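You operate a simulated robot arm through the tools that you are given. There is no shell and no other tool.

You are at the controls of a simulated robot arm. One attempt, no reset.

JOB
Press the glued cream board on the orange tray till its glue turns brown, then free it.
Fine: push the tray in, needle in the green, never the red; wind the press right up and pull the tray out again; leave the boards on it.

The check looks at the end state, three seconds after you hand in, the way a careful person would. Anything else that was tipped, shoved, dropped, spilled or broken makes it a failure.

ROBOT AND FRAMES
A 7-joint arm with a three-finger gripper, fixed in place. Base frame: the origin is on the floor under the middle of its stand, x ahead of it, y to its left, z up; the work surface is at about z = 0.75. Readings come in m, rad, newtons and seconds.
It reaches about 1.342 m from its shoulder. Its first joint turns from -2.897 to 2.897 rad. Payload 2.69 kg.
Tool frame: the origin (TCP) lies between the finger pads and is the grasp point; the fingertips stand 0.03 m ahead of it; z points along the fingers, y is the line along which they close. The gripper opens to 0.128 m; its body begins 0.117 m behind the TCP.
Orientation is that of the tool frame in the base frame, as a unit quaternion [w, x, y, z]. With the fingers straight down and closing along the base's y, the tool's x points along the base's -x, its y along +y and its z along -z.

CONTROLS
- The arm moves only by the tool servo_tool. Its argument "moves" is a list of rows, each a list of 7 numbers: the shift along the base's x, y, z in units of 25 mm (1.0 is 25 mm), then the turn, a rotation vector about the base's x, y, z in units of 6 degrees (1.0 is 6 degrees), then the opening, from 0 (shut) to 1 (fully open). In form: [[x, y, z, wx, wy, wz, jaw], ...]. A call has 1 to 20 rows; each row shifts and turns the commanded pose from where the row before left it. A call with a number of a shift or a turn outside -1 to 1 is refused whole. A row lasts 0.2 s, in which the tool goes at most 0.05 m and 0.15 rad; a call with a longer step from one row to the next is refused whole, and so is a gripper value outside its range. A pose out of reach is approached as far as the arm can. The call stops where the force on the tool passes 50 N (or 10 N more than at its start, if that is more) or the arm is blocked; 0.2 s more then pass. Each finger travels about 0.127 m/s and halts on what it meets, pressing with about 31 N; the grip force reading is that of the motor and also rises with nothing between the fingers. The clock runs only during rows and for 0.2 s after the last one: add rows that do not move to give the fingers time. The reply holds the time, the measured pose of the TCP, the force on the tool along the base axes, the opening and the grip force, in the units named above and with some noise, with the torque about the TCP (base axes, N m) and any sound that the robot's microphone picked up.
- Cameras (640 x 400 px; columns grow to the right, rows downward): "scene" is fixed at [0.0517, -0.6497, 1.6008]; the picture's right is [0.24, -0.97, 0.00], its down [-0.70, -0.17, -0.70] and it looks along [0.68, 0.16, -0.72] (base axes); focal length 272 px, centre (320, 200). "wrist" rides on the gripper at [0.058, 0.054, -0.131] in the tool frame; the picture's right is [-0.68, 0.74, 0.00], its down [-0.62, -0.57, -0.55] and it looks along [-0.40, -0.37, 0.84] (tool axes); focal length 234 px, centre (320, 200). There is no depth. A picture from a camera that has moved, and an enlarged one, comes with that camera's place and axes in the base frame and with its lens.
- grab_frame(camera): a new picture of that camera. It takes no simulated time.
- move_column(by): moves the trunk up (or, below 0, down) by that many m; the arm rides with it, the base frame stays. It gives what a move gives, with no picture.
- enlarge(camera, box): a new picture of the part [left, top, right, bottom] of that camera's present view, enlarged. It takes no simulated time.
- job_done(): hands the job in; it is judged then, once.

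Nothing tells you positions but the pictures and the camera data. Unless the task says otherwise, let go and move clear before handing in.

The tools are called after ">>>" as name(argument=value, ...) on one line, values as JSON. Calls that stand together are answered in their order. servo_tool: Moves the arm, as the interface text tells. Its arguments: {"type":"object","properties":{"moves":{"type":"array"}},"required":["moves"]} The other tools are called the same way: move_column (by) moves the trunk up or down; grab_frame (camera) takes a picture; enlarge (camera, box) takes an enlarged picture of a part of a camera's view; job_done () hands the job in.

At the start:

```text
t: 0.0
eef_pos: [0.724, -0.1792, 1.2911]
tcp_rot: [0.0, -0.001, 1.0, 0.0]
contact_force: [0.4, -0.3, 1.2]
ft_torque: [0.0, -0.03, -0.01]
grip_width: 0.1282
grasp_force: 0.1
trunk travel left (down, up): [-0.15, 0.2]
```

scene: 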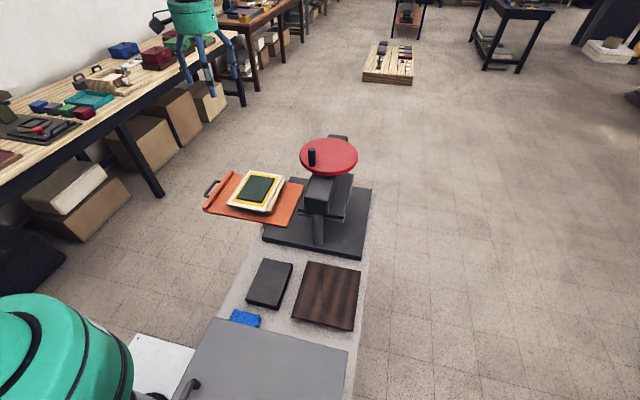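
wrist: 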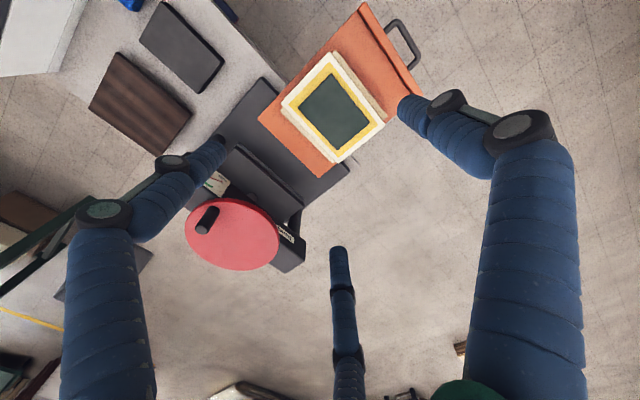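

I see a screw press with a red handwheel, and an orange tray holding the boards sticking out to the press's left with its handle. I'll look closer at the press, gauge and tray before moving.

>>> enlarge(camera="scene", box=[190, 110, 390, 270])

>>> enlarge(camera="wrist", box=[170, 130, 330, 290])

>>> enlarge(camera="wrist", box=[200, 0, 440, 200])

>>> enlarge(camera="scene", box=[150, 240, 400, 400])

```text
2.50 times, centred on (290, 190) of scene
camera zoom: at [0.0517, -0.6497, 1.6008], right [0.24, -0.97, 0.0], down [-0.7, -0.17, -0.7], along [0.68, 0.16, -0.72], focal length 680 px, centre (395, 225)
```

zoom: 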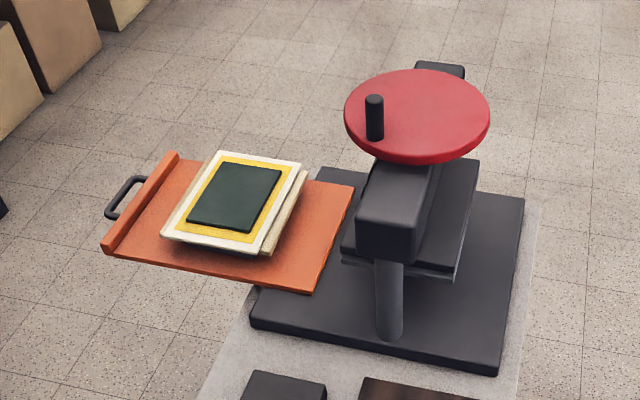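

```text
2.50 times, centred on (250, 210) of wrist
camera zoom: at [0.6663, -0.1246, 1.4217], right [0.68, 0.74, 0.0], down [0.62, -0.57, 0.55], along [0.4, -0.37, -0.84], focal length 585 px, centre (495, 175)
```

zoom: 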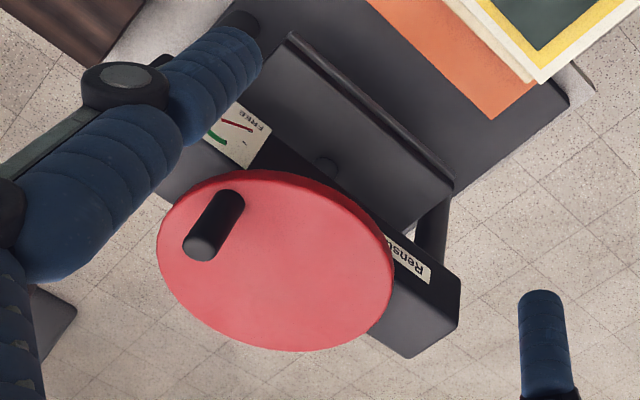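

```text
2.00 times, centred on (320, 100) of wrist
camera zoom: at [0.6663, -0.1246, 1.4217], right [0.68, 0.74, 0.0], down [0.62, -0.57, 0.55], along [0.4, -0.37, -0.84], focal length 468 px, centre (320, 400)
```

zoom: 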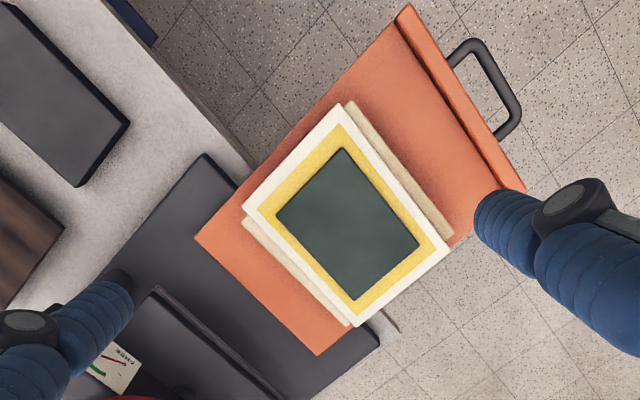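

```text
2.50 times, centred on (275, 320) of scene
camera zoom: at [0.0517, -0.6497, 1.6008], right [0.24, -0.97, 0.0], down [-0.7, -0.17, -0.7], along [0.68, 0.16, -0.72], focal length 680 px, centre (432, -100)
```

zoom: 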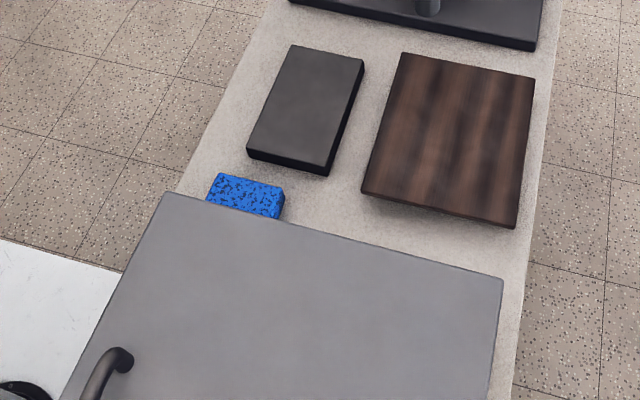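

The wheel centre is about (0.79, -0.50, 1.04) with its knob near (0.73, -0.46). The tray deck is near z 0.765 and its handle near (0.79, 0.03, 0.78). Next I'll tilt the wrist camera to look at the gauge and the tray from the left side.

>>> servo_tool(moves=[[-0.5, 0, -0.5, -1, 0, 0, 1], [-0.5, 0, -0.5, -1, 0, 0, 1], [-0.5, 0, -0.5, -1, 0, 0, 1], [-0.5, 0, -0.5, -1, 0, 0, 1], [-0.5, 0, -0.5, -1, 0, 0, 1], [-0.5, 0, -0.5, -1, 0, 0, 1]])

>>> grab_frame(camera="wrist")

```text
t: 1.4
eef_pos: [0.6502, -0.1785, 1.2146]
tcp_rot: [0.0, 0.0, 0.951, -0.309]
contact_force: [0.0, 0.1, -0.4]
ft_torque: [0.0, 0.03, -0.04]
grip_width: 0.1282
grasp_force: 0.0
trunk travel left (down, up): [-0.15, 0.2]
```

```text
taken
camera wrist: at [0.5926, -0.0577, 1.2891], right [0.68, 0.59, -0.43], down [0.62, -0.13, 0.78], along [0.4, -0.79, -0.46], focal length 234 px, centre (320, 200)
```

wrist: 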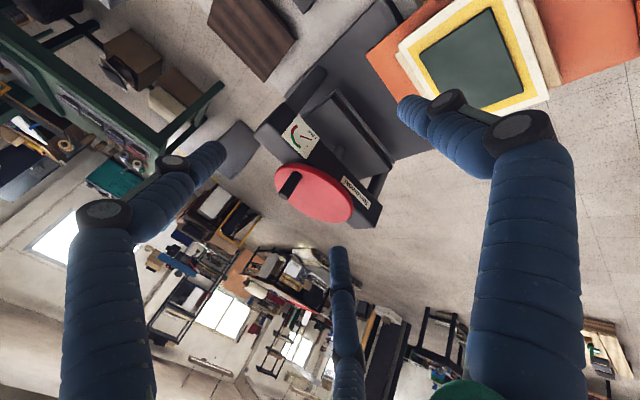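

>>> enlarge(camera="wrist", box=[250, 90, 400, 240])

>>> enlarge(camera="wrist", box=[360, 0, 640, 140])

```text
2.67 times, centred on (325, 165) of wrist
camera zoom: at [0.5926, -0.0577, 1.2891], right [0.68, 0.59, -0.43], down [0.62, -0.13, 0.78], along [0.4, -0.79, -0.46], focal length 624 px, centre (307, 293)
```

zoom: 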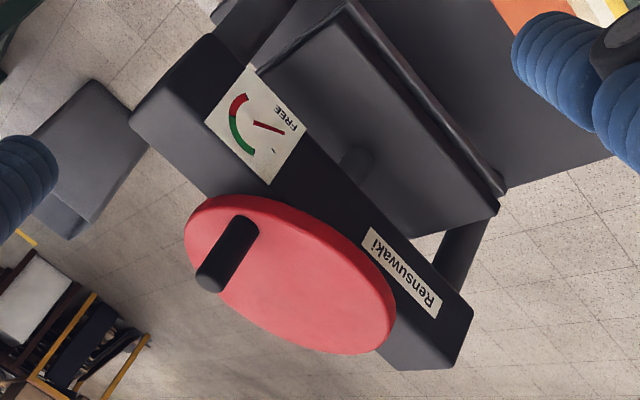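

```text
2.29 times, centred on (500, 70) of wrist
camera zoom: at [0.5926, -0.0577, 1.2891], right [0.68, 0.59, -0.43], down [0.62, -0.13, 0.78], along [0.4, -0.79, -0.46], focal length 535 px, centre (-91, 497)
```

zoom: 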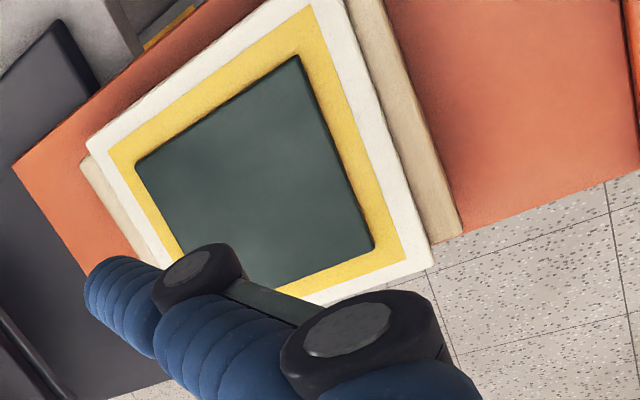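

The gauge is on the press beam's left (+y) face at the near end, seen upside-down here, with its needle at FREE. I'll zoom in on the dial, then move over to inspect the tray's handle and lip.

>>> enlarge(camera="wrist", box=[285, 110, 335, 160])

>>> servo_tool(moves=[[0.8, 1, -0.6, 0, 0, 0, 1], [0.8, 1, -0.6, 0, 0, 0, 1], [0.8, 1, -0.6, 0, 0, 0, 1], [0.8, 1, -0.6, 0, 0, 0, 1], [0.8, 1, -0.6, 0, 0, 0, 1], [0, 1, -0.6, 0, 0, 0, 1], [0, 1, -0.6, 0, 0, 0, 1], [0, 1, -0.6, 0, 0, 0, 1], [0, 1, -0.6, 0, 0, 0, 1], [0, 1, -0.6, 0, 0, 0, 1], [0, 1, -0.6, 0, 0, 0, 1], [0, 1, -0.6, 0, 0, 0, 1], [0, 1, 0, 0, 0, 0, 1]])

>>> grab_frame(camera="wrist")

>>> grab_frame(camera="scene")

```text
8.00 times, centred on (310, 135) of wrist
camera zoom: at [0.5926, -0.0577, 1.2891], right [0.68, 0.59, -0.43], down [0.62, -0.13, 0.78], along [0.4, -0.79, -0.46], focal length 1873 px, centre (400, 720)
```

zoom: 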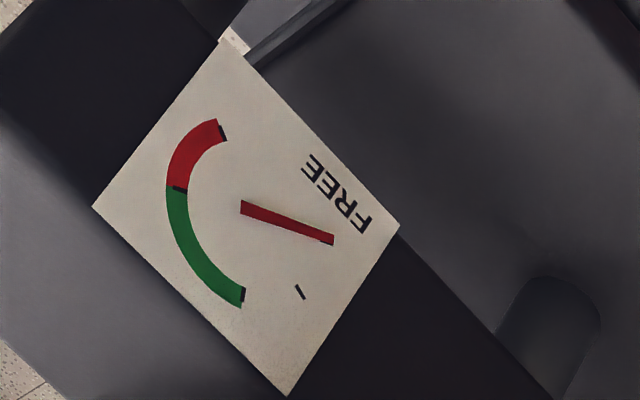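

```text
t: 4.2
eef_pos: [0.7486, 0.1463, 1.0341]
tcp_rot: [-0.001, 0.001, 0.951, -0.309]
contact_force: [-0.5, 0.6, 0.2]
ft_torque: [-0.01, 0.04, -0.01]
grip_width: 0.1281
grasp_force: 0.2
trunk travel left (down, up): [-0.15, 0.2]
```

```text
taken
camera wrist: at [0.6918, 0.2668, 1.1091], right [0.68, 0.6, -0.43], down [0.62, -0.14, 0.78], along [0.4, -0.79, -0.46], focal length 234 px, centre (320, 200)
```

wrist: 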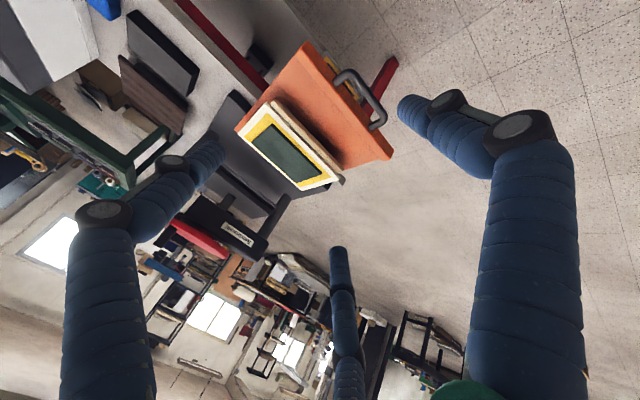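

```text
taken
```

scene: 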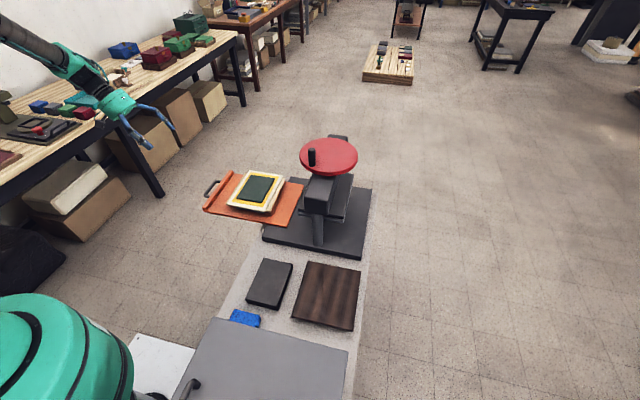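

The dial reads FREE, then a tick, then green, then red, and the needle sits at FREE. I'll zoom in on the tray handle and whatever supports the tray underneath.

>>> enlarge(camera="wrist", box=[220, 20, 420, 220])

>>> enlarge(camera="wrist", box=[160, 0, 300, 140])

```text
2.00 times, centred on (320, 120) of wrist
camera zoom: at [0.6918, 0.2668, 1.1091], right [0.68, 0.6, -0.43], down [0.62, -0.14, 0.78], along [0.4, -0.79, -0.46], focal length 468 px, centre (320, 360)
```

zoom: 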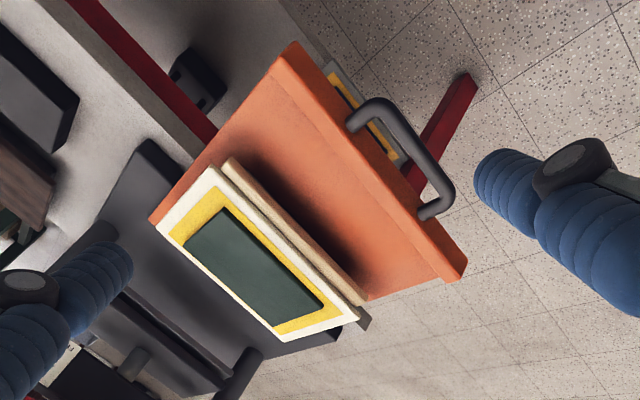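

```text
2.86 times, centred on (230, 70) of wrist
camera zoom: at [0.6918, 0.2668, 1.1091], right [0.68, 0.6, -0.43], down [0.62, -0.14, 0.78], along [0.4, -0.79, -0.46], focal length 669 px, centre (577, 571)
```

zoom: 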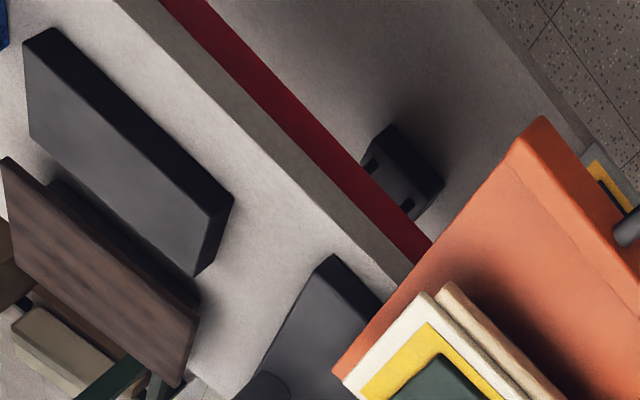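

The handle bar is about (0.79, 0.04, 0.775) with a gap of about 27 mm to the lip, and the tray cantilevers out from the press base. I'll drop to a lower side view to check the gap under the platen and the stack height.

>>> servo_tool(moves=[[0, 0.7, -0.6, -1, 0, 0, 1], [0, 0.7, -0.6, -1, 0, 0, 1], [0, 0.7, -0.6, -1, 0, 0, 1], [0, 0.7, -0.6, -1, 0, 0, 1], [0, 0.5, -0.6, 0, 0, 0, 1], [0, 0.5, -0.6, 0, 0, 0, 1], [0, 0.5, -0.6, 0, 0, 0, 1], [0, 0, -0.6, 0, 0, 0, 1], [0, 0, 0, 0, 0, 0, 1]])

>>> grab_frame(camera="wrist")

```text
t: 6.2
eef_pos: [0.7493, 0.2558, 0.9161]
tcp_rot: [0.0, 0.0, 0.866, -0.5]
contact_force: [0.6, 0.5, -0.5]
ft_torque: [-0.03, -0.01, -0.01]
grip_width: 0.1279
grasp_force: 0.0
trunk travel left (down, up): [-0.15, 0.2]
```

```text
taken
camera wrist: at [0.6918, 0.3951, 0.9346], right [0.68, 0.37, -0.64], down [0.62, 0.19, 0.76], along [0.4, -0.91, -0.1], focal length 234 px, centre (320, 200)
```

wrist: 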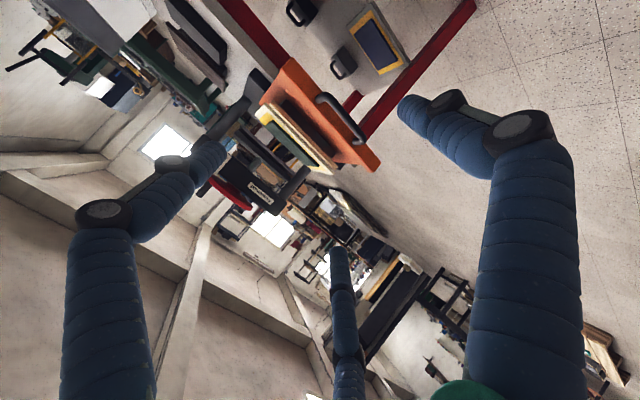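

>>> enlarge(camera="wrist", box=[200, 50, 400, 230])

>>> enlarge(camera="wrist", box=[210, 140, 310, 220])

>>> enlarge(camera="wrist", box=[280, 0, 480, 140])

```text
2.22 times, centred on (300, 140) of wrist
camera zoom: at [0.6918, 0.3951, 0.9346], right [0.68, 0.37, -0.64], down [0.62, 0.19, 0.76], along [0.4, -0.91, -0.1], focal length 520 px, centre (364, 333)
```

zoom: 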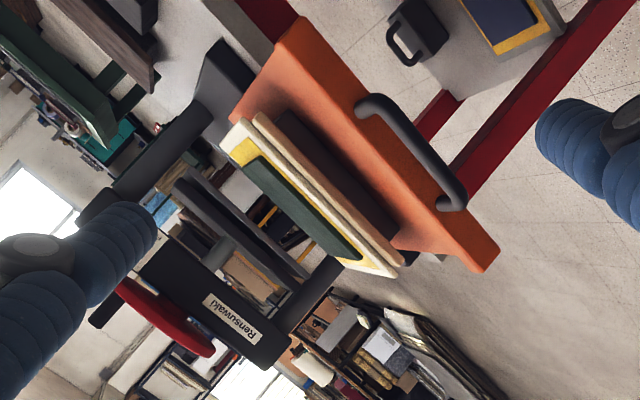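

```text
5.00 times, centred on (260, 180) of wrist
camera zoom: at [0.6918, 0.3951, 0.9346], right [0.68, 0.37, -0.64], down [0.62, 0.19, 0.76], along [0.4, -0.91, -0.1], focal length 1171 px, centre (620, 300)
```

zoom: 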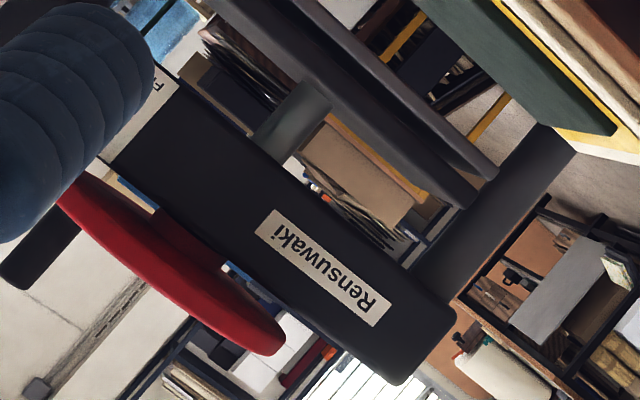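

```text
2.86 times, centred on (380, 70) of wrist
camera zoom: at [0.6918, 0.3951, 0.9346], right [0.68, 0.37, -0.64], down [0.62, 0.19, 0.76], along [0.4, -0.91, -0.1], focal length 669 px, centre (149, 571)
```

zoom: 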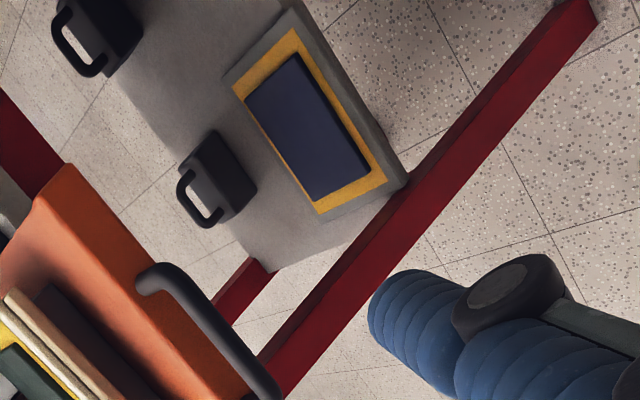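

The stack on the tray is dark board, tan board, cream board with yellow glue and green block, and its top looks close to the platen's underside height. I'll lower the camera to about z = 0.835 to compare them edge-on.

>>> servo_tool(moves=[[0, 0, -0.8, 0, 0, 0, 1], [0, 0, -0.8, 0, 0, 0, 1], [0, 0, -0.8, 0, 0, 0, 1], [0, 0, -0.8, 0, 0, 0, 1], [0, 0, -0.7, 0, 0, 0, 1], [0, 0, 0, 0, 0, 0, 1]])

>>> enlarge(camera="wrist", box=[200, 50, 400, 230])

>>> enlarge(camera="wrist", box=[230, 90, 330, 170])

```text
t: 7.6
eef_pos: [0.7486, 0.2532, 0.8187]
tcp_rot: [0.0, 0.001, 0.866, -0.501]
contact_force: [-0.6, -0.2, -0.7]
ft_torque: [-0.06, 0.02, -0.03]
grip_width: 0.1281
grasp_force: 0.0
trunk travel left (down, up): [-0.15, 0.2]
```

```text
2.22 times, centred on (300, 140) of wrist
camera zoom: at [0.6909, 0.3942, 0.8361], right [0.68, 0.37, -0.64], down [0.62, 0.19, 0.76], along [0.4, -0.91, -0.1], focal length 520 px, centre (364, 333)
```

zoom: 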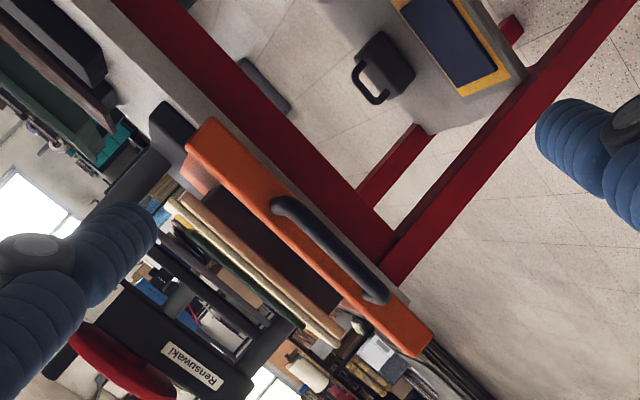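

```text
5.00 times, centred on (280, 130) of wrist
camera zoom: at [0.6909, 0.3942, 0.8361], right [0.68, 0.37, -0.64], down [0.62, 0.19, 0.76], along [0.4, -0.91, -0.1], focal length 1171 px, centre (520, 550)
```

zoom: 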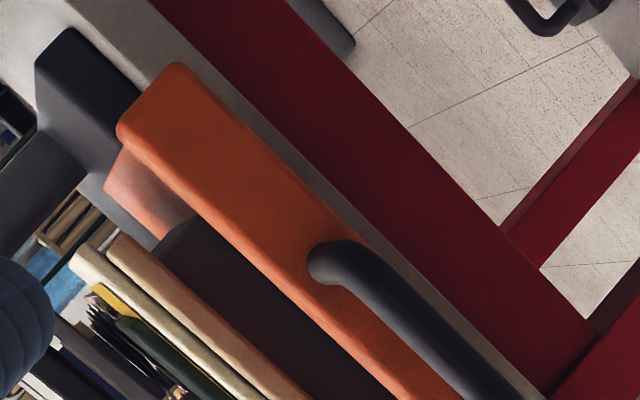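

>>> enlarge(camera="wrist", box=[230, 135, 310, 215])

```text
5.00 times, centred on (270, 175) of wrist
camera zoom: at [0.6909, 0.3942, 0.8361], right [0.68, 0.37, -0.64], down [0.62, 0.19, 0.76], along [0.4, -0.91, -0.1], focal length 1171 px, centre (570, 325)
```

zoom: 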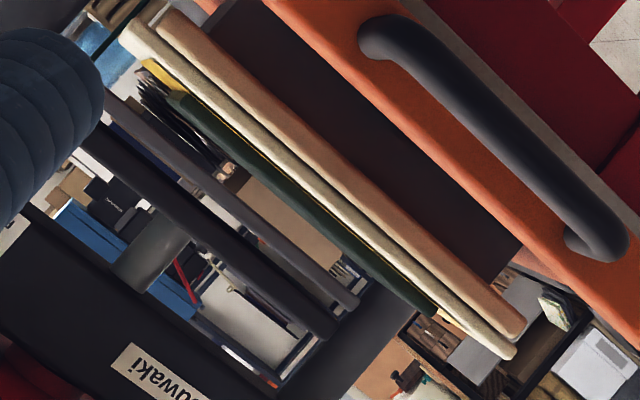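

>>> enlarge(camera="scene", box=[290, 130, 380, 260])

>>> enlarge(camera="wrist", box=[240, 150, 280, 190])

```text
3.08 times, centred on (335, 195) of scene
camera zoom: at [0.0517, -0.6497, 1.6008], right [0.24, -0.97, 0.0], down [-0.7, -0.17, -0.7], along [0.68, 0.16, -0.72], focal length 837 px, centre (274, 215)
```

zoom: 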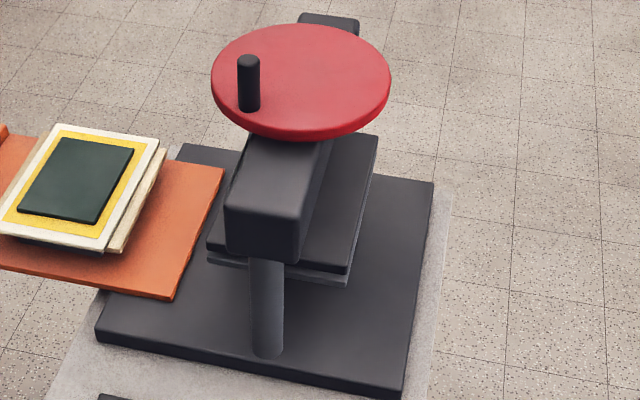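

```text
10.00 times, centred on (260, 170) of wrist
camera zoom: at [0.6909, 0.3942, 0.8361], right [0.68, 0.37, -0.64], down [0.62, 0.19, 0.76], along [0.4, -0.91, -0.1], focal length 2342 px, centre (920, 500)
```

zoom: 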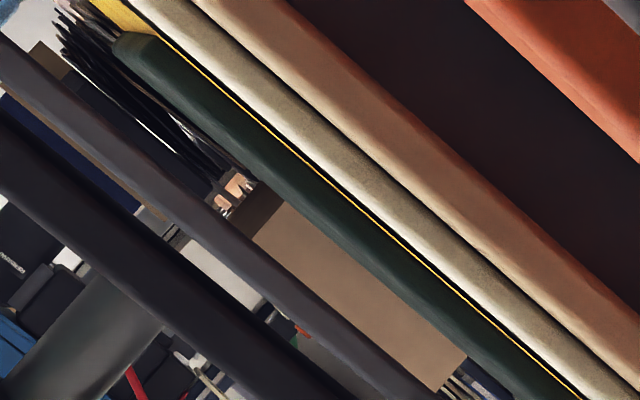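

The lower press plate's underside is at about z = 0.836 and the stack top at about 0.823, so the tray should pass under with about 13 mm to spare. I'll close the gripper here in free space to see how the three fingers come together.

>>> servo_tool(moves=[[0, 0, 0.5, 0, 0, 0, 0.5], [0, 0, 0.5, 0, 0, 0, 0.5], [0, 0, 0.5, 0, 0, 0, 0.5]])

>>> grab_frame(camera="wrist")

>>> servo_tool(moves=[[0, 0, 0.5, 0, 0, 0, 0], [0, 0, 0.5, 0, 0, 0, 0], [0, 0, 0.5, 0, 0, 0, 0]])

>>> grab_frame(camera="wrist")

```text
t: 8.4
eef_pos: [0.7487, 0.2546, 0.8554]
tcp_rot: [0.0, 0.0, 0.866, -0.499]
contact_force: [0.2, 0.1, 0.0]
ft_torque: [-0.04, 0.0, 0.03]
grip_width: 0.0644
grasp_force: 0.1
trunk travel left (down, up): [-0.15, 0.2]
```

```text
taken
camera wrist: at [0.6911, 0.3943, 0.8745], right [0.68, 0.37, -0.64], down [0.62, 0.19, 0.76], along [0.4, -0.91, -0.1], focal length 234 px, centre (320, 200)
```

wrist: 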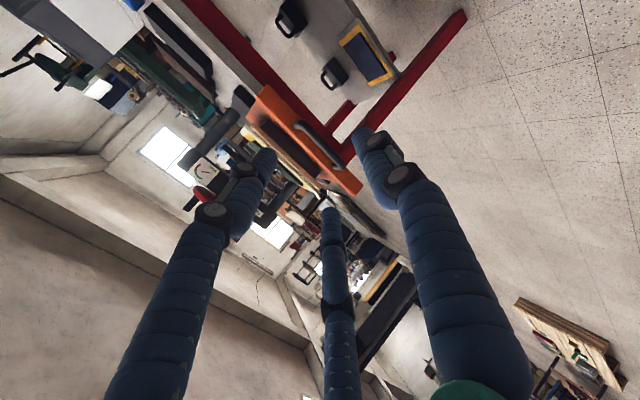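

```text
t: 9.2
eef_pos: [0.7486, 0.2537, 0.8938]
tcp_rot: [-0.001, 0.0, 0.866, -0.5]
contact_force: [-0.2, -0.2, 0.9]
ft_torque: [-0.01, 0.03, 0.02]
grip_width: 0.0021
grasp_force: 30.5
trunk travel left (down, up): [-0.15, 0.2]
```

```text
taken
camera wrist: at [0.6912, 0.3942, 0.9122], right [0.68, 0.37, -0.64], down [0.62, 0.19, 0.76], along [0.4, -0.91, -0.1], focal length 234 px, centre (320, 200)
```

wrist: 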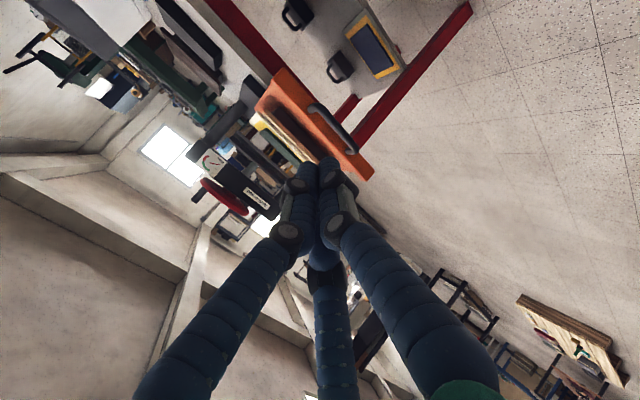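

The three fingers close radially to the centre, so a closed cluster can push the handle bar and later hook the lip. Now I'll turn the tool straight down and line up outside the handle.

>>> servo_tool(moves=[[0.18, 0, 0.3, 1, 0, 0, 0], [0.18, 0, 0.3, 1, 0, 0, 0], [0.18, 0, 0.3, 1, 0, 0, 0], [0.18, 0, 0.3, 1, 0, 0, 0], [0.18, 0, 0.3, 1, 0, 0, 0], [0.18, -0.5, 0.3, 1, 0, 0, 0], [0.18, -0.5, 0, 1, 0, 0, 0], [0.18, -0.5, 0, 1, 0, 0, 0], [0.18, -0.5, 0, 1, 0, 0, 0], [0.18, -0.5, 0, 1, 0, 0, 0], [0, -0.8, 0, 0, 0, 0, 0], [0, -0.8, 0, 0, 0, 0, 0], [0, 0, 0, 0, 0, 0, 0]])

>>> grab_frame(camera="wrist")

>>> grab_frame(camera="scene")

```text
t: 12.0
eef_pos: [0.795, 0.1503, 0.9402]
tcp_rot: [-0.001, 0.0, 1.0, 0.0]
contact_force: [0.0, 0.5, 0.5]
ft_torque: [0.03, -0.01, -0.02]
grip_width: 0.0025
grasp_force: 30.9
trunk travel left (down, up): [-0.15, 0.2]
```

```text
taken
camera wrist: at [0.7367, 0.2047, 1.0702], right [0.68, 0.74, 0.0], down [0.62, -0.57, 0.55], along [0.4, -0.37, -0.84], focal length 234 px, centre (320, 200)
```

wrist: 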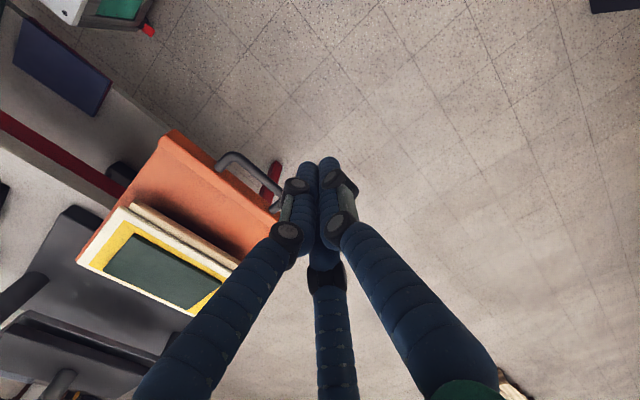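

```text
taken
```

scene: 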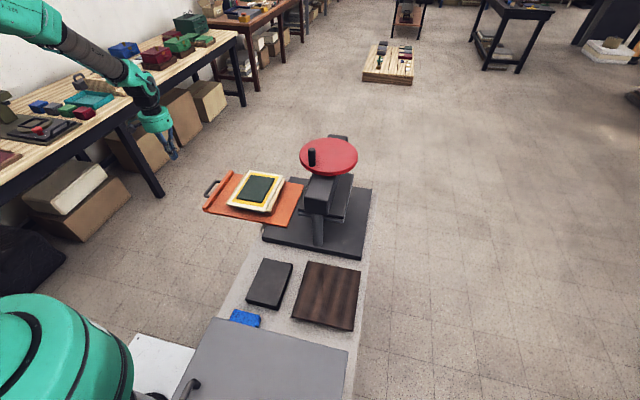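

>>> servo_tool(moves=[[0, 0, -1, 0, 0, 0, 0], [0, 0, -1, 0, 0, 0, 0], [0, 0, -1, 0, 0, 0, 0], [0, 0, -1, 0, 0, 0, 0], [0, 0, -1, 0, 0, 0, 0], [0, 0, -1, 0, 0, 0, 0], [0, -0.5, -0.2, 0, 0, 0, 0], [0, -0.5, 0, 0, 0, 0, 0], [0, 0, 0, 0, 0, 0, 0]])

>>> grab_frame(camera="wrist")

>>> enlarge(camera="scene", box=[150, 130, 310, 240])

```text
t: 14.0
eef_pos: [0.7919, 0.1274, 0.7828]
tcp_rot: [0.0, 0.0, 1.0, 0.0]
contact_force: [-1.1, 0.3, -1.1]
ft_torque: [0.02, 0.0, 0.02]
grip_width: 0.0021
grasp_force: 30.7
trunk travel left (down, up): [-0.15, 0.2]
```

```text
taken
camera wrist: at [0.7355, 0.1807, 0.9143], right [0.68, 0.74, 0.0], down [0.62, -0.57, 0.55], along [0.4, -0.37, -0.84], focal length 234 px, centre (320, 200)
```

wrist: 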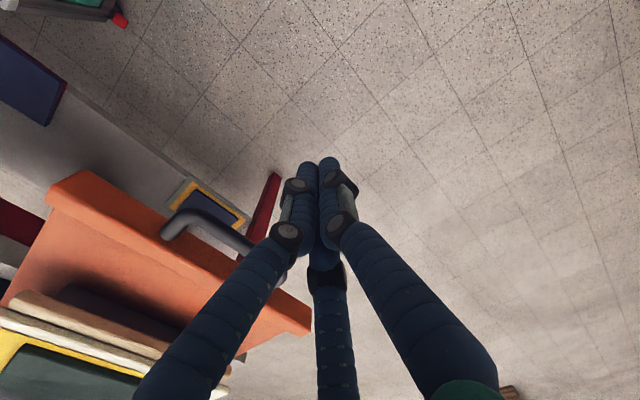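

```text
3.64 times, centred on (230, 185) of scene
camera zoom: at [0.0517, -0.6497, 1.6008], right [0.24, -0.97, 0.0], down [-0.7, -0.17, -0.7], along [0.68, 0.16, -0.72], focal length 989 px, centre (647, 254)
```

zoom: 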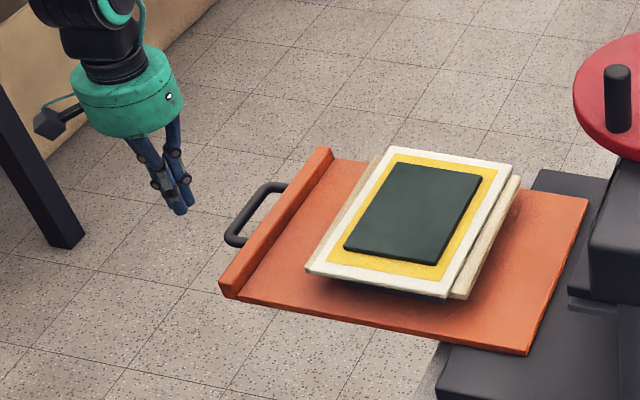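

The fingertips are level with the handle bar and outside it. I'll push gently in -y at first and check that the tray slides straight.

>>> servo_tool(moves=[[0, -0.5, 0, 0, 0, 0, 0], [0, -0.5, 0, 0, 0, 0, 0], [0, -0.4, 0, 0, 0, 0, 0], [0, -0.3, 0, 0, 0, 0, 0], [0, -0.3, 0, 0, 0, 0, 0], [0, -0.3, 0, 0, 0, 0, 0], [0, -0.3, 0, 0, 0, 0, 0], [0, -0.4, 0, 0, 0, 0, 0], [0, -0.4, 0, 0, 0, 0, 0], [0, -0.4, 0, 0, 0, 0, 0]])

>>> enlarge(camera="scene", box=[150, 130, 310, 240])

>>> grab_frame(camera="wrist")

```text
t: 16.2
eef_pos: [0.795, 0.0326, 0.784]
tcp_rot: [0.0, -0.001, 1.0, 0.0]
contact_force: [-0.4, 0.0, 0.8]
ft_torque: [0.0, 0.01, 0.0]
grip_width: 0.0022
grasp_force: 31.1
trunk travel left (down, up): [-0.15, 0.2]
```

```text
3.64 times, centred on (230, 185) of scene
camera zoom: at [0.0517, -0.6497, 1.6008], right [0.24, -0.97, 0.0], down [-0.7, -0.17, -0.7], along [0.68, 0.16, -0.72], focal length 989 px, centre (647, 254)
```

zoom: 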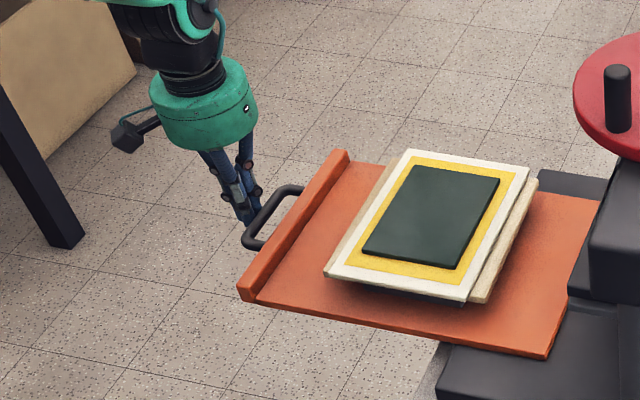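

```text
taken
camera wrist: at [0.7363, 0.0859, 0.9138], right [0.68, 0.74, 0.0], down [0.62, -0.57, 0.55], along [0.4, -0.37, -0.84], focal length 234 px, centre (320, 200)
```

wrist: 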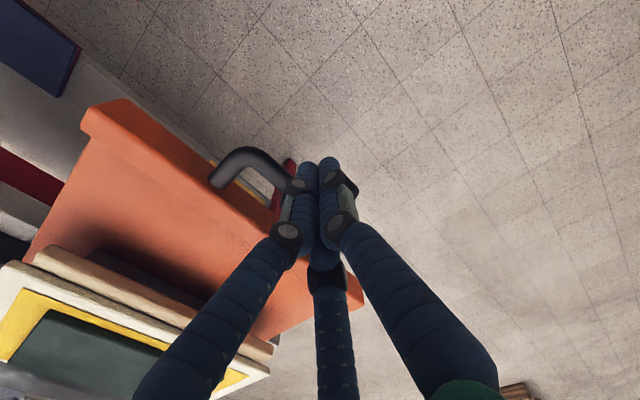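

The tray slides straight and easily with the boards riding along. I'll continue pushing slowly.

>>> servo_tool(moves=[[0, -0.3, 0, 0, 0, 0, 0], [0, -0.4, 0, 0, 0, 0, 0], [0, -0.4, 0, 0, 0, 0, 0], [0, -0.4, 0, 0, 0, 0, 0], [0, -0.4, 0, 0, 0, 0, 0], [0, -0.4, 0, 0, 0, 0, 0], [0, -0.4, 0, 0, 0, 0, 0], [0, -0.4, 0, 0, 0, 0, 0], [0, -0.4, 0, 0, 0, 0, 0], [0, -0.4, 0, 0, 0, 0, 0], [0, -0.4, 0, 0, 0, 0, 0], [0, -0.3, 0, 0, 0, 0, 0], [0, -0.2, 0, 0, 0, 0, 0]])

>>> enlarge(camera="scene", box=[200, 120, 380, 260])

```text
t: 19.0
eef_pos: [0.7938, -0.0881, 0.7841]
tcp_rot: [0.0, -0.001, 1.0, 0.0]
contact_force: [-0.5, 1.6, 0.6]
ft_torque: [0.03, 0.0, -0.02]
grip_width: 0.0021
grasp_force: 30.8
trunk travel left (down, up): [-0.15, 0.2]
```

```text
2.86 times, centred on (290, 190) of scene
camera zoom: at [0.0517, -0.6497, 1.6008], right [0.24, -0.97, 0.0], down [-0.7, -0.17, -0.7], along [0.68, 0.16, -0.72], focal length 777 px, centre (406, 229)
```

zoom: 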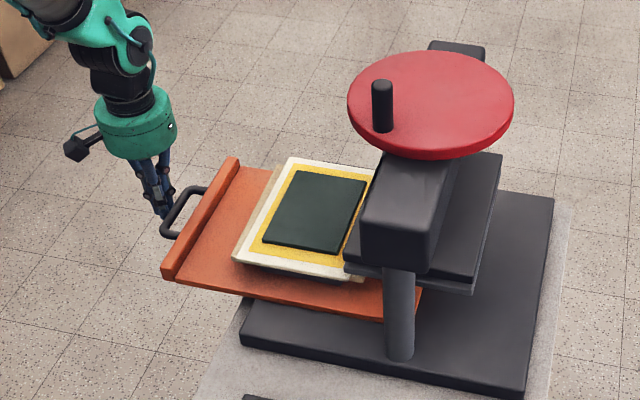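

>>> servo_tool(moves=[[0, -0.3, 0, 0, 0, 0, 0], [0, -0.3, 0, 0, 0, 0, 0], [0, -0.3, 0, 0, 0, 0, 0], [0, -0.3, 0, 0, 0, 0, 0], [0, -0.3, 0, 0, 0, 0, 0], [0, -0.2, 0, 0, 0, 0, 0]])

>>> enlarge(camera="scene", box=[200, 120, 380, 260])

>>> grab_frame(camera="wrist")

```text
t: 20.4
eef_pos: [0.7937, -0.1314, 0.7841]
tcp_rot: [0.0, 0.0, 1.0, 0.001]
contact_force: [-1.0, 2.7, -0.7]
ft_torque: [0.05, 0.07, -0.04]
grip_width: 0.0021
grasp_force: 30.8
trunk travel left (down, up): [-0.15, 0.2]
```

```text
2.86 times, centred on (290, 190) of scene
camera zoom: at [0.0517, -0.6497, 1.6008], right [0.24, -0.97, 0.0], down [-0.7, -0.17, -0.7], along [0.68, 0.16, -0.72], focal length 777 px, centre (406, 229)
```

zoom: 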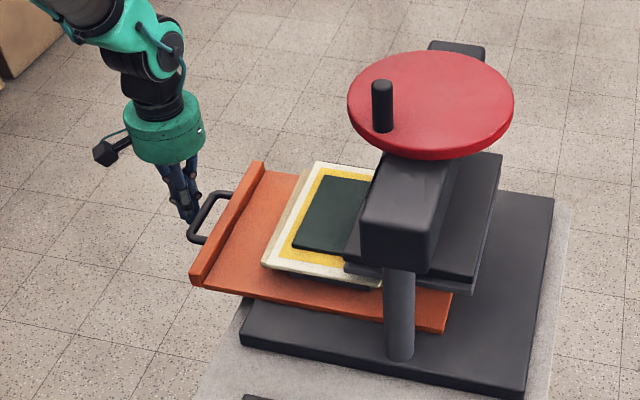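

```text
taken
camera wrist: at [0.7363, -0.0776, 0.9147], right [0.68, 0.74, 0.0], down [0.62, -0.57, 0.55], along [0.4, -0.37, -0.84], focal length 234 px, centre (320, 200)
```

wrist: 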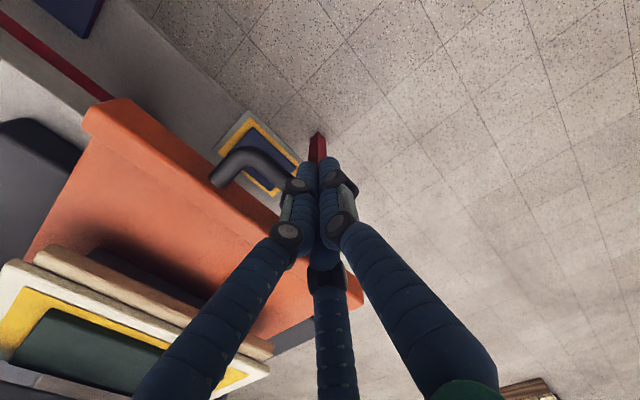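

The stack is passing under the plate without contact. I'll continue toward the centred position.

>>> servo_tool(moves=[[0, -0.3, 0, 0, 0, 0, 0], [0, -0.3, 0, 0, 0, 0, 0], [0, -0.3, 0, 0, 0, 0, 0], [0, -0.3, 0, 0, 0, 0, 0], [0, -0.3, 0, 0, 0, 0, 0], [0, -0.3, 0, 0, 0, 0, 0], [0, -0.3, 0, 0, 0, 0, 0], [0, -0.3, 0, 0, 0, 0, 0], [0, -0.3, 0, 0, 0, 0, 0], [0, -0.3, 0, 0, 0, 0, 0], [0, -0.3, 0, 0, 0, 0, 0]])

>>> enlarge(camera="scene", box=[200, 120, 380, 260])

>>> grab_frame(camera="wrist")

```text
t: 22.8
eef_pos: [0.7936, -0.2132, 0.7839]
tcp_rot: [-0.001, 0.0, 1.0, 0.0]
contact_force: [0.1, 0.4, 0.1]
ft_torque: [-0.03, 0.0, 0.03]
grip_width: 0.0021
grasp_force: 31.0
trunk travel left (down, up): [-0.15, 0.2]
```

```text
2.86 times, centred on (290, 190) of scene
camera zoom: at [0.0517, -0.6497, 1.6008], right [0.24, -0.97, 0.0], down [-0.7, -0.17, -0.7], along [0.68, 0.16, -0.72], focal length 777 px, centre (406, 229)
```

zoom: 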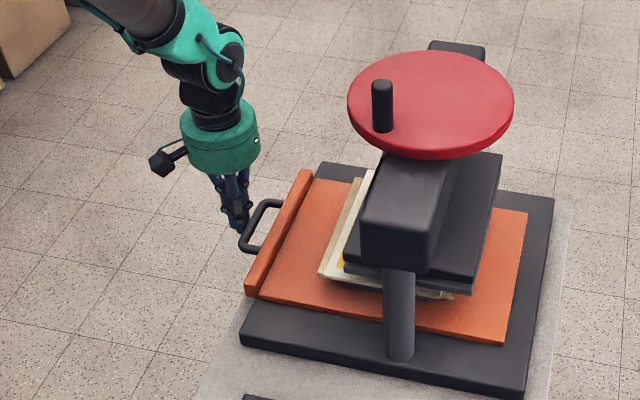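

```text
taken
camera wrist: at [0.7357, -0.1597, 0.9146], right [0.68, 0.74, 0.0], down [0.62, -0.57, 0.55], along [0.4, -0.37, -0.84], focal length 234 px, centre (320, 200)
```

wrist: 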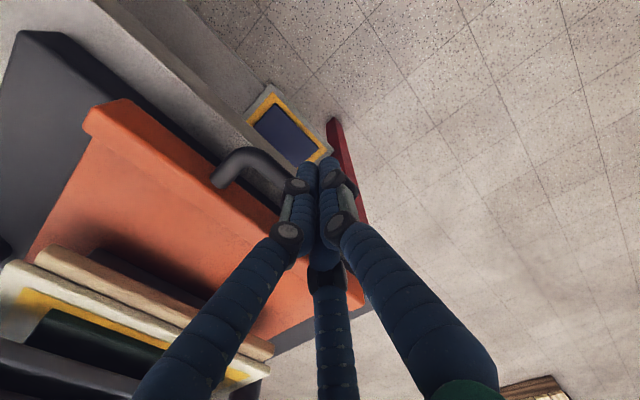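

>>> servo_tool(moves=[[0, -0.2, 0.1, 0, 0, 0, 0], [0, -0.2, 0, 0, 0, 0, 0], [0, -0.2, 0, 0, 0, 0, 0], [0, -0.2, 0, 0, 0, 0, 0], [0, -0.2, 0, 0, 0, 0, 0]])

>>> enlarge(camera="scene", box=[200, 120, 380, 260])

>>> grab_frame(camera="wrist")

```text
t: 24.0
eef_pos: [0.7943, -0.2385, 0.7848]
tcp_rot: [0.0, 0.0, 1.0, 0.0]
contact_force: [0.0, 1.6, -0.8]
ft_torque: [0.01, 0.02, -0.01]
grip_width: 0.0022
grasp_force: 31.2
trunk travel left (down, up): [-0.15, 0.2]
```

```text
2.86 times, centred on (290, 190) of scene
camera zoom: at [0.0517, -0.6497, 1.6008], right [0.24, -0.97, 0.0], down [-0.7, -0.17, -0.7], along [0.68, 0.16, -0.72], focal length 777 px, centre (406, 229)
```

zoom: 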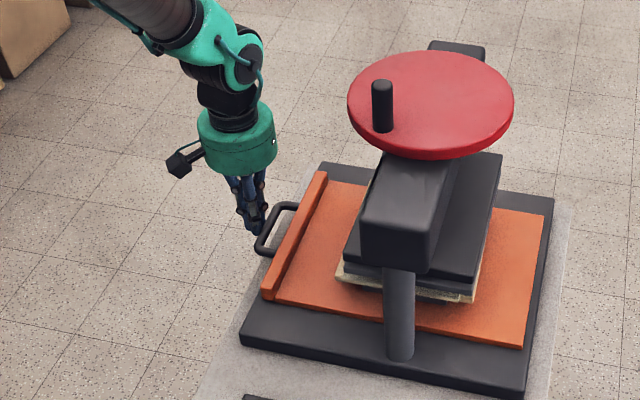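

```text
taken
camera wrist: at [0.7364, -0.1843, 0.9163], right [0.68, 0.74, 0.0], down [0.62, -0.57, 0.55], along [0.4, -0.37, -0.84], focal length 234 px, centre (320, 200)
```

wrist: 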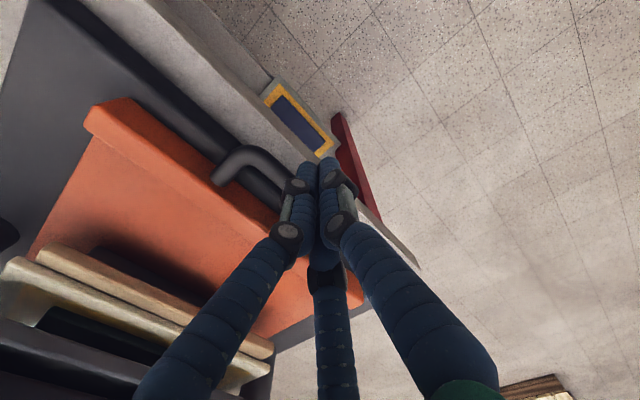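

>>> servo_tool(moves=[[0, -0.1, 0.15, 0, 0, 0, 0], [0, -0.2, 0, 0, 0, 0, 0], [0, -0.2, 0, 0, 0, 0, 0], [0, -0.1, 0, 0, 0, 0, 0]])

>>> enlarge(camera="scene", box=[200, 120, 380, 260])

```text
t: 25.0
eef_pos: [0.7938, -0.2514, 0.7902]
tcp_rot: [0.0, 0.0, 1.0, 0.0]
contact_force: [-0.8, 22.4, 5.8]
ft_torque: [0.45, 0.0, -0.04]
grip_width: 0.0022
grasp_force: 31.0
trunk travel left (down, up): [-0.15, 0.2]
```

```text
2.86 times, centred on (290, 190) of scene
camera zoom: at [0.0517, -0.6497, 1.6008], right [0.24, -0.97, 0.0], down [-0.7, -0.17, -0.7], along [0.68, 0.16, -0.72], focal length 777 px, centre (406, 229)
```

zoom: 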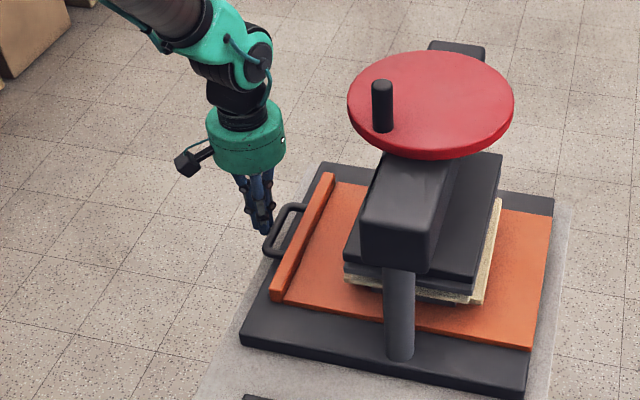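

The tray hit its end stop (22 N) with the stack under the platen. I'll back off the handle, lift clear, and go look at the knob and gauge.

>>> servo_tool(moves=[[0, 0.2, 0, 0, 0, 0, 0], [0, 0.6, 0, 0, 0, 0, 0], [0, 0.7, 0.3, 0, 0, 0, 0], [0, 0, 1, 0, 0, 0, 0], [0, 0, 1, 0, 0, 0, 0], [0, 0, 1, 0, 0, 0, 0], [0, 0, 1, 0, 0, 0, 0], [0, 0, 1, 0, 0, 0, 0], [0, 0, 1, 0, 0, 0, 0], [0, 0, 1, 0, 0, 0, 0], [0, 0, 1, 0, 0, 0, 0], [0, 0, 1, 0, 0, 0, 0], [0, 0, 1, 0, 0, 0, 0], [0, 0, 1, 0, 0, 0, 0], [0, 0, 1, 0, 0, 0, 0], [-0.3, 0, 1, -1, 0, 0, 0.3], [-0.5, 0, 1, -1, 0, 0, 0.3], [-0.5, 0, 1, -1, 0, 0, 0.3], [-0.5, 0, 1, -1, 0, 0, 0.3], [-0.3, -0.3, 0, 0, 0, 0, 0.3]])

>>> grab_frame(camera="wrist")

>>> grab_frame(camera="scene")

```text
t: 29.2
eef_pos: [0.7417, -0.2243, 1.1967]
tcp_rot: [0.0, 0.001, 0.978, -0.208]
contact_force: [0.0, 0.0, -0.1]
ft_torque: [0.0, -0.01, -0.03]
grip_width: 0.0384
grasp_force: 0.1
trunk travel left (down, up): [-0.15, 0.2]
```

```text
taken
camera wrist: at [0.6842, -0.1213, 1.2947], right [0.68, 0.67, -0.3], down [0.61, -0.29, 0.73], along [0.4, -0.68, -0.61], focal length 234 px, centre (320, 200)
```

wrist: 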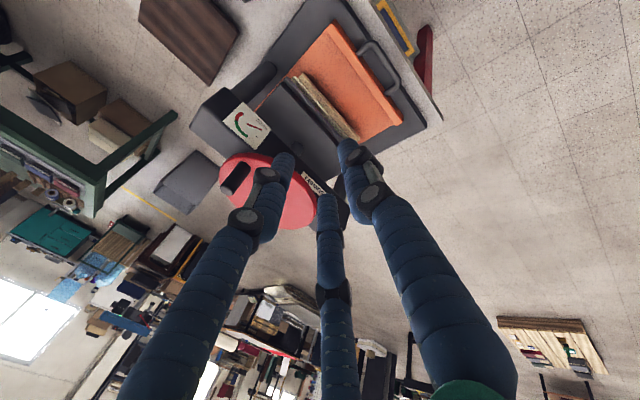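

```text
taken
```

scene: 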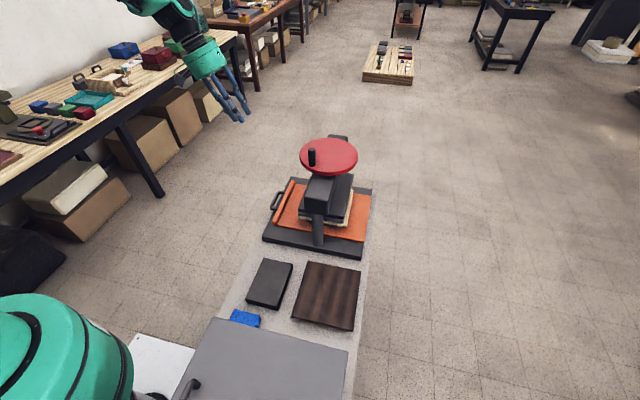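

>>> enlarge(camera="wrist", box=[190, 80, 350, 240])

>>> enlarge(camera="scene", box=[285, 120, 375, 180])

```text
2.50 times, centred on (270, 160) of wrist
camera zoom: at [0.6842, -0.1213, 1.2947], right [0.68, 0.67, -0.3], down [0.61, -0.29, 0.73], along [0.4, -0.68, -0.61], focal length 585 px, centre (445, 300)
```

zoom: 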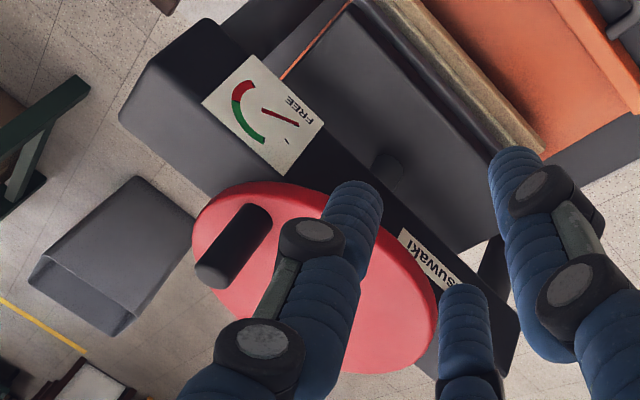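

```text
6.67 times, centred on (330, 150) of scene
camera zoom: at [0.0517, -0.6497, 1.6008], right [0.24, -0.97, 0.0], down [-0.7, -0.17, -0.7], along [0.68, 0.16, -0.72], focal length 1814 px, centre (253, 533)
```

zoom: 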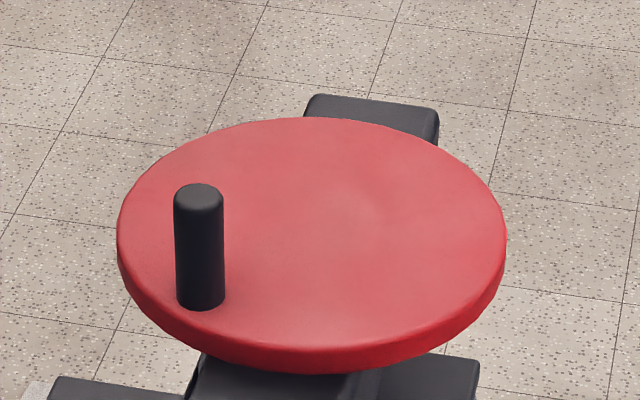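

The knob is about (0.719, -0.458) with its top near z = 1.113, and the wheel centre is about (0.791, -0.498). I'll move above the knob with a -45° yaw and a slight tilt so the wrist camera can still see the gauge while I crank.

>>> servo_tool(moves=[[-0.065, -0.667, 0, 1, 0, 0, 0.5], [-0.065, -0.667, 0, 1, 0, 0, 0.5], [-0.065, -0.667, 0, 1, 0, 0, 0.5], [-0.065, -0.667, 0, 1, 0, 0, 0.5], [-0.065, -0.667, 0, 0, 0, -1, 0.5], [-0.065, -0.667, 0, 0, 0, -1, 0.5], [-0.065, -0.667, 0, 0, 0, -1, 0.5], [-0.065, -0.667, 0, 0, 0, -1, 0.5], [-0.065, -0.667, 0, 0, 0, -1, 0.5], [-0.065, -0.667, 0, 0, 0, -1, 0.5], [-0.065, -0.667, 0, 0, 0, -1, 0.5], [-0.065, -0.667, 0, 0, 0, -0.5, 0.5], [-0.065, -0.667, 0, -1, 0, 0, 0.5], [-0.065, -0.667, 0, -1, 0, 0, 0.5], [0, 0, 0, 0, 0, 0, 0.5]])

>>> grab_frame(camera="wrist")

>>> enlarge(camera="scene", box=[260, 80, 400, 180])

```text
t: 32.4
eef_pos: [0.7181, -0.4566, 1.1977]
tcp_rot: [0.04, 0.382, 0.918, -0.097]
contact_force: [0.5, 1.3, 0.6]
ft_torque: [-0.02, 0.01, 0.01]
grip_width: 0.0639
grasp_force: 0.0
trunk travel left (down, up): [-0.15, 0.2]
```

```text
taken
camera wrist: at [0.7161, -0.3513, 1.308], right [1.0, 0.04, -0.01], down [0.03, -0.7, 0.71], along [0.02, -0.71, -0.7], focal length 234 px, centre (320, 200)
```

wrist: 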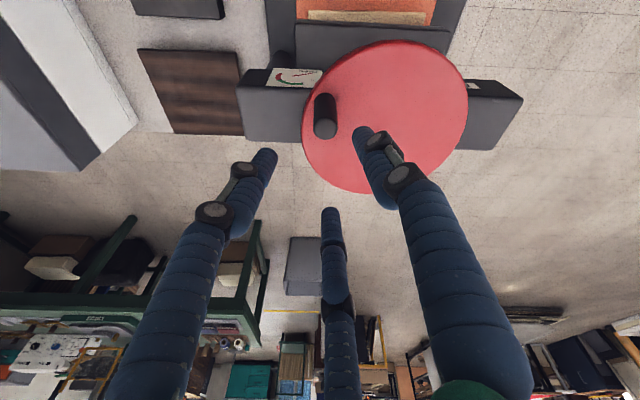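

```text
4.00 times, centred on (330, 130) of scene
camera zoom: at [0.0517, -0.6497, 1.6008], right [0.24, -0.97, 0.0], down [-0.7, -0.17, -0.7], along [0.68, 0.16, -0.72], focal length 1088 px, centre (280, 480)
```

zoom: 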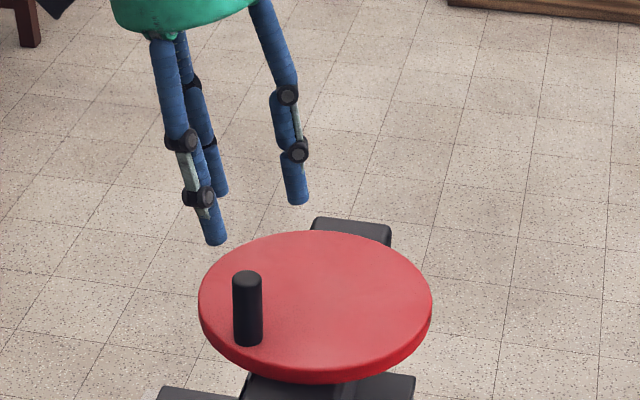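

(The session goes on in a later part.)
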